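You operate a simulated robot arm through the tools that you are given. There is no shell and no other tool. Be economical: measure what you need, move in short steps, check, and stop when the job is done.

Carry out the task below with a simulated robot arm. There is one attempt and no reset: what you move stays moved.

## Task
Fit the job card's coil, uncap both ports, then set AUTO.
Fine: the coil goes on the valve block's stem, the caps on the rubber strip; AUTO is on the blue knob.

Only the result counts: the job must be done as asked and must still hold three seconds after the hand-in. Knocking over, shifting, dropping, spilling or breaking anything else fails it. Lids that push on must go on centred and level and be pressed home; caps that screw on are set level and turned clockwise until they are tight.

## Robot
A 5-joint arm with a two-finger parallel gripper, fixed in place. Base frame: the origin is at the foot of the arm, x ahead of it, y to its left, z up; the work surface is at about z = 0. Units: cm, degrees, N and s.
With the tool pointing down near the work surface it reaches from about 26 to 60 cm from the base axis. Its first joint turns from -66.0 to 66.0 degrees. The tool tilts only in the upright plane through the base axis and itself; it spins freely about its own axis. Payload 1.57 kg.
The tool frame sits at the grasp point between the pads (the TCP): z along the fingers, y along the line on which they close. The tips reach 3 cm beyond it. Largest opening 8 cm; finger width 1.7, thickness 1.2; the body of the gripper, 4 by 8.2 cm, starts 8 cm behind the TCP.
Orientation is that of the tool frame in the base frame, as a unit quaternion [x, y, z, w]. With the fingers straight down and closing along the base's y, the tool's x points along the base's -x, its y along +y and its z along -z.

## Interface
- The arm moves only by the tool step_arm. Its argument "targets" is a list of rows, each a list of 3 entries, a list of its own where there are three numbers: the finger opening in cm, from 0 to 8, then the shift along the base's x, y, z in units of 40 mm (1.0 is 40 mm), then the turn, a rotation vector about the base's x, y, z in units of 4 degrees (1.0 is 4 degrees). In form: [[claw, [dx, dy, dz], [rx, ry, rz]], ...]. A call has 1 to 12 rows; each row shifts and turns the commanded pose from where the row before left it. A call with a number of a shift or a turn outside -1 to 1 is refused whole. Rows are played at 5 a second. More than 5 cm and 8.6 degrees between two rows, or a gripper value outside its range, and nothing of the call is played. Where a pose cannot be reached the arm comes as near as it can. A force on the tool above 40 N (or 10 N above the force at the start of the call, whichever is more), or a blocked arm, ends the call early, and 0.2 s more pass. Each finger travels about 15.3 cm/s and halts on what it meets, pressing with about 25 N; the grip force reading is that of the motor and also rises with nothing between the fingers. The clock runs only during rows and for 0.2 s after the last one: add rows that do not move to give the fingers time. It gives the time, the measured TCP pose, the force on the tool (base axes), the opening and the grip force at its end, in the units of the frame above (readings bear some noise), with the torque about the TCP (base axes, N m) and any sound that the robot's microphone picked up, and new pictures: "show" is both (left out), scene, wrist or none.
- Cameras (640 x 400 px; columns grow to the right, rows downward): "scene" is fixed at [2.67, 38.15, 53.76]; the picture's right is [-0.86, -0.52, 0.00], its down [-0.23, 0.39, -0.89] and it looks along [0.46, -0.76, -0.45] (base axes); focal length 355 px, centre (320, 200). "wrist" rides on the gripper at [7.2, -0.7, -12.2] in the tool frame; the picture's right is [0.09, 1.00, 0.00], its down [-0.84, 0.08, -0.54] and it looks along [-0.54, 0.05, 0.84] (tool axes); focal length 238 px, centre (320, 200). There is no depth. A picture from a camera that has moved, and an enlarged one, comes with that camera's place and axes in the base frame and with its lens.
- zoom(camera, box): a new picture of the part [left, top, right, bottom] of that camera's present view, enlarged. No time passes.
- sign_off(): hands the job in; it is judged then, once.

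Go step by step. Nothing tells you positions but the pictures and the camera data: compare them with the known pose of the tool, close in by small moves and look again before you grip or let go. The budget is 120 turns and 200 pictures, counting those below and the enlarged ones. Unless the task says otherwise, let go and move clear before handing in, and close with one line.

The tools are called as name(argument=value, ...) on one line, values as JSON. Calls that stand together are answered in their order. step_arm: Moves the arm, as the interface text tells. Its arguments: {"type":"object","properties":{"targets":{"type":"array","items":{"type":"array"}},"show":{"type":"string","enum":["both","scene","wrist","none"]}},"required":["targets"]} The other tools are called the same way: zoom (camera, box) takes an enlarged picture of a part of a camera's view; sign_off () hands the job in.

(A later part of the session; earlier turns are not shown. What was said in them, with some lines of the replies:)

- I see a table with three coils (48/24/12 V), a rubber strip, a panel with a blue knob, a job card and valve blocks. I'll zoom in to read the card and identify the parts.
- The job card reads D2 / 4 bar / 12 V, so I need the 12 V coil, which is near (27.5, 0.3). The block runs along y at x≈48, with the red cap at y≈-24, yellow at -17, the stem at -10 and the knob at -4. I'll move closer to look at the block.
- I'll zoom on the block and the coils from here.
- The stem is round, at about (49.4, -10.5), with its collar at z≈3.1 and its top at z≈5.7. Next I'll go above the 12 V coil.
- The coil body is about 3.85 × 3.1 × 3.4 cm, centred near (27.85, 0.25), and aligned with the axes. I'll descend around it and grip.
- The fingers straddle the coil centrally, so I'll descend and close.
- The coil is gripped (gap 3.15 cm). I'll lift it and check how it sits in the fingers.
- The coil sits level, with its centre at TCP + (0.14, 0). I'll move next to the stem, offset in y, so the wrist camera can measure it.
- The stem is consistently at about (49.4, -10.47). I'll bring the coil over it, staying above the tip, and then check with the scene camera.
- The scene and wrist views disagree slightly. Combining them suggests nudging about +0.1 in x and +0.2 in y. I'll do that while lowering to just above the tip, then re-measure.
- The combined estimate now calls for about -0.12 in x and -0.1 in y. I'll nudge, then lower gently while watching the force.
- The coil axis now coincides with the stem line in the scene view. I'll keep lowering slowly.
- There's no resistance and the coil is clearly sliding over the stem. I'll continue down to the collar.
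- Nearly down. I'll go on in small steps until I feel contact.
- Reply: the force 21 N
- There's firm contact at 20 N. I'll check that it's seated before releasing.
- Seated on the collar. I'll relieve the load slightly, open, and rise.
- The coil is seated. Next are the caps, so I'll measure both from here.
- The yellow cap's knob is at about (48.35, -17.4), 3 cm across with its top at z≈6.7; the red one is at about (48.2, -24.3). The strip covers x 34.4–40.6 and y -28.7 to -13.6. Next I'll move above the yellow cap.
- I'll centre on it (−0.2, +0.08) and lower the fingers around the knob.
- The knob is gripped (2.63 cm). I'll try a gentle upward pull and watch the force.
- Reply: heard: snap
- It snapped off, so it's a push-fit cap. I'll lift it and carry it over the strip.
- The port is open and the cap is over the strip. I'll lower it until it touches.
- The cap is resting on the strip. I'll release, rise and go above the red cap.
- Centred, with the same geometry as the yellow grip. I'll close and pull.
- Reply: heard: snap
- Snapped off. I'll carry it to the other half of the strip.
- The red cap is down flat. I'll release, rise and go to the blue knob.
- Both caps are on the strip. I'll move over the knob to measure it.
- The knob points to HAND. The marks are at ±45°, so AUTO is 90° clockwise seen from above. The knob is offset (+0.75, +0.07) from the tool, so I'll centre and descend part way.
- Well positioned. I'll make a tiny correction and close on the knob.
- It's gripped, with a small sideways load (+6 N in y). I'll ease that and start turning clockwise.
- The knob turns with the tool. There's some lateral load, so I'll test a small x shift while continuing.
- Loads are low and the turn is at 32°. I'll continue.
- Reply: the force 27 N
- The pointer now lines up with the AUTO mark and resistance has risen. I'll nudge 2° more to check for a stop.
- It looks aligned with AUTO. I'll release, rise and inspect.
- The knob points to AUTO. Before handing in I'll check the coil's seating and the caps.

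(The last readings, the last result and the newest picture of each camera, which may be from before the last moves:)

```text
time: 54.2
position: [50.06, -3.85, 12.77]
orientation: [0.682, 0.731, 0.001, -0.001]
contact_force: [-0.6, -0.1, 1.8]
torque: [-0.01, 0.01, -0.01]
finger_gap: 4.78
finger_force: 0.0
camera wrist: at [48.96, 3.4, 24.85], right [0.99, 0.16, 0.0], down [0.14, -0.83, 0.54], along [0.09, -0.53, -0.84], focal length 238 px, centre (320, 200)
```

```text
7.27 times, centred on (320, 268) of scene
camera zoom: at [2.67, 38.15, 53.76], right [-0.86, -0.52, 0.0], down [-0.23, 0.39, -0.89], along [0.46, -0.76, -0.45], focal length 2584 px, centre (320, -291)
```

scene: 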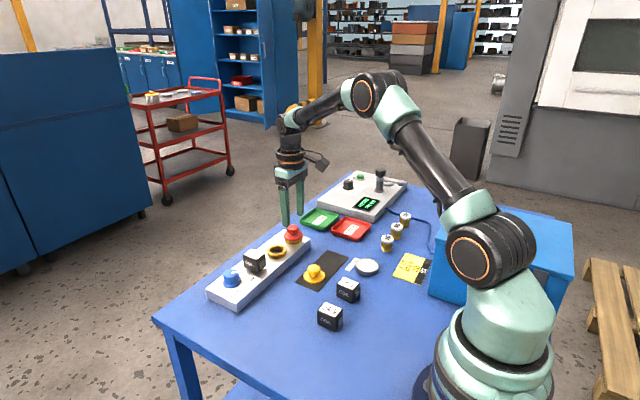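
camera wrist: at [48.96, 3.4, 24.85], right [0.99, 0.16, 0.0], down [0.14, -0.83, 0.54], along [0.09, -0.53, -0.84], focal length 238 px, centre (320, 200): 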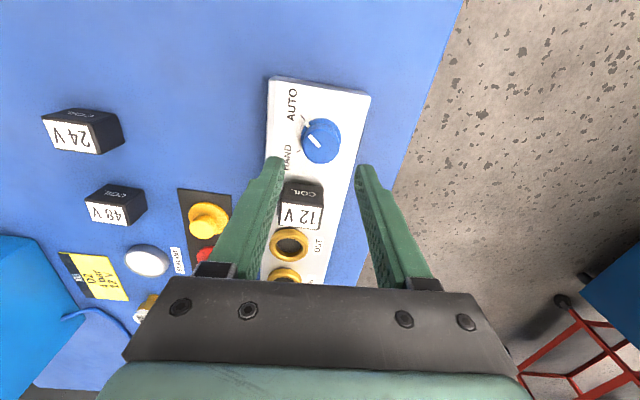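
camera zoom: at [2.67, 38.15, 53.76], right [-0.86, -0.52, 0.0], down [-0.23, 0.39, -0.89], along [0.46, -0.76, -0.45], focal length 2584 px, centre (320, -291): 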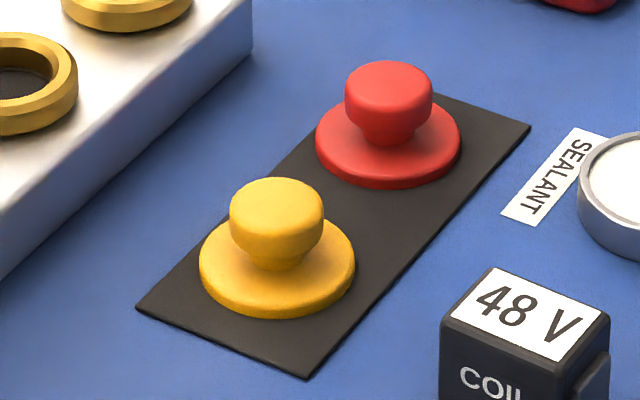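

The coil may be a hair above its collar because I eased up before opening. I'll press it down gently with closed fingers to be sure.

step_arm(targets=[[0, [-0.09, -0.82, 0], [0, 0, 0]], [0, [-0.09, -0.82, 0], [0, 0, 0]], [0, [0, 0, -0.3], [0, 0, 0]], [0, [0, 0, -0.25], [0, 0, 0]], [0, [0, 0, 0], [0, 0, 0]], [0, [0, 0, 0], [0, 0, 0]]], show="none")

zoom(camera="scene", box=[225, 220, 295, 280])

```text
time: 55.6
position: [49.52, -10.13, 10.54]
orientation: [0.682, 0.731, 0.0, 0.0]
contact_force: [0.2, -0.2, 0.4]
torque: [-0.03, -0.01, 0.01]
finger_gap: 0.0
finger_force: 21.2
```

```text
6.67 times, centred on (260, 250) of scene
camera zoom: at [2.67, 38.15, 53.76], right [-0.86, -0.52, 0.0], down [-0.23, 0.39, -0.89], along [0.46, -0.76, -0.45], focal length 2369 px, centre (720, -133)
```

zoom: 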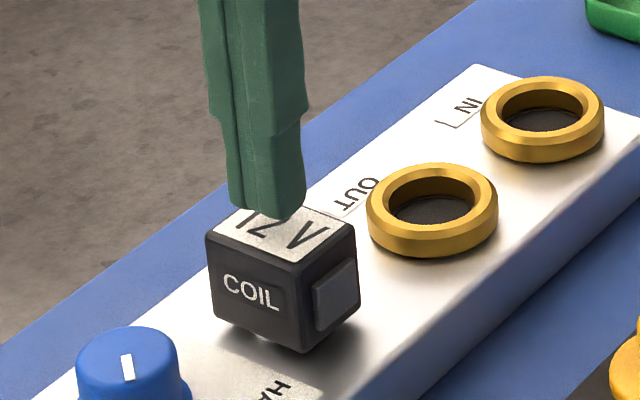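

step_arm(targets=[[0, [-0.02, -0.06, -0.12], [0, 0, 0]], [0, [0, 0, -0.06], [0, 0, 0]], [0, [0, 0, -0.03], [0, 0, 0]], [0, [0, 0, -0.03], [0, 0, 0]], [0, [0, 0, 0], [0, 0, 0]]], show="none")

```text
time: 56.8
position: [49.46, -10.57, 9.69]
orientation: [0.682, 0.731, 0.001, 0.0]
contact_force: [-9.7, -0.3, 25.4]
torque: [-0.06, 0.33, -0.02]
finger_gap: 0.0
finger_force: 20.9
```

Pressed with about 25 N against a solid stop. I'll retreat upward and take a final look.

step_arm(targets=[[0, [0, 0, 0.3], [0, 0, 0]], [0, [0, 0, 0.8], [0, 0, 0]], [0, [-0.3, 0, 0.9], [0, 0, 0]], [0, [-0.3, 0, 0.9], [0, 0, 0]], [0, [0, 0, 0], [0, 0, 0]]])

zoom(camera="scene", box=[240, 258, 266, 276])

zoom(camera="scene", box=[200, 200, 380, 310])

```text
time: 58.0
position: [46.93, -10.61, 21.19]
orientation: [0.682, 0.732, 0.0, 0.001]
contact_force: [-0.7, 0.3, -0.2]
torque: [0.01, 0.0, -0.03]
finger_gap: 0.01
finger_force: 20.9
camera wrist: at [45.78, -3.42, 33.28], right [0.99, 0.16, 0.0], down [0.14, -0.83, 0.54], along [0.09, -0.53, -0.84], focal length 238 px, centre (320, 200)
```

scene: 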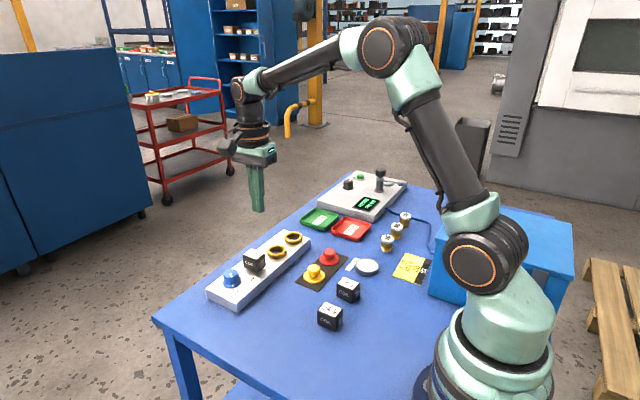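
wrist: 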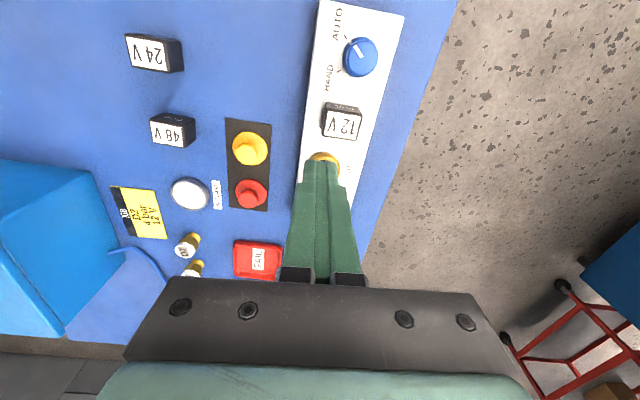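

```text
16.00 times, centred on (253, 267) of scene
camera zoom: at [2.67, 38.15, 53.76], right [-0.86, -0.52, 0.0], down [-0.23, 0.39, -0.89], along [0.46, -0.76, -0.45], focal length 5686 px, centre (1392, -872)
```

zoom: 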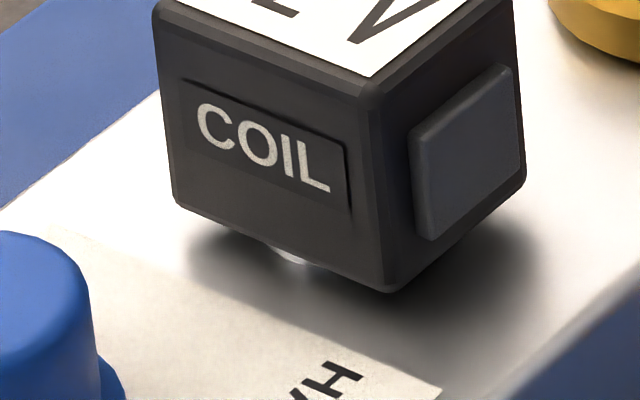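

```text
3.56 times, centred on (290, 255) of scene
camera zoom: at [2.67, 38.15, 53.76], right [-0.86, -0.52, 0.0], down [-0.23, 0.39, -0.89], along [0.46, -0.76, -0.45], focal length 1264 px, centre (427, 4)
```

zoom: 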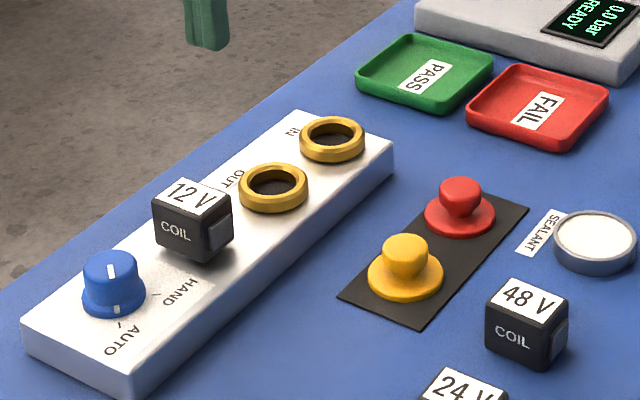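

The coil sits solidly on its collar, both ports are open with the caps on the strip, and the knob points to AUTO. The arm is clear, so I'm handing in.

sign_off()

```text
The job is handed in.
```

The 12 V coil from the job card is on the valve block's stem, both port caps are on the rubber strip, and the blue knob points to AUTO; the job is handed in.
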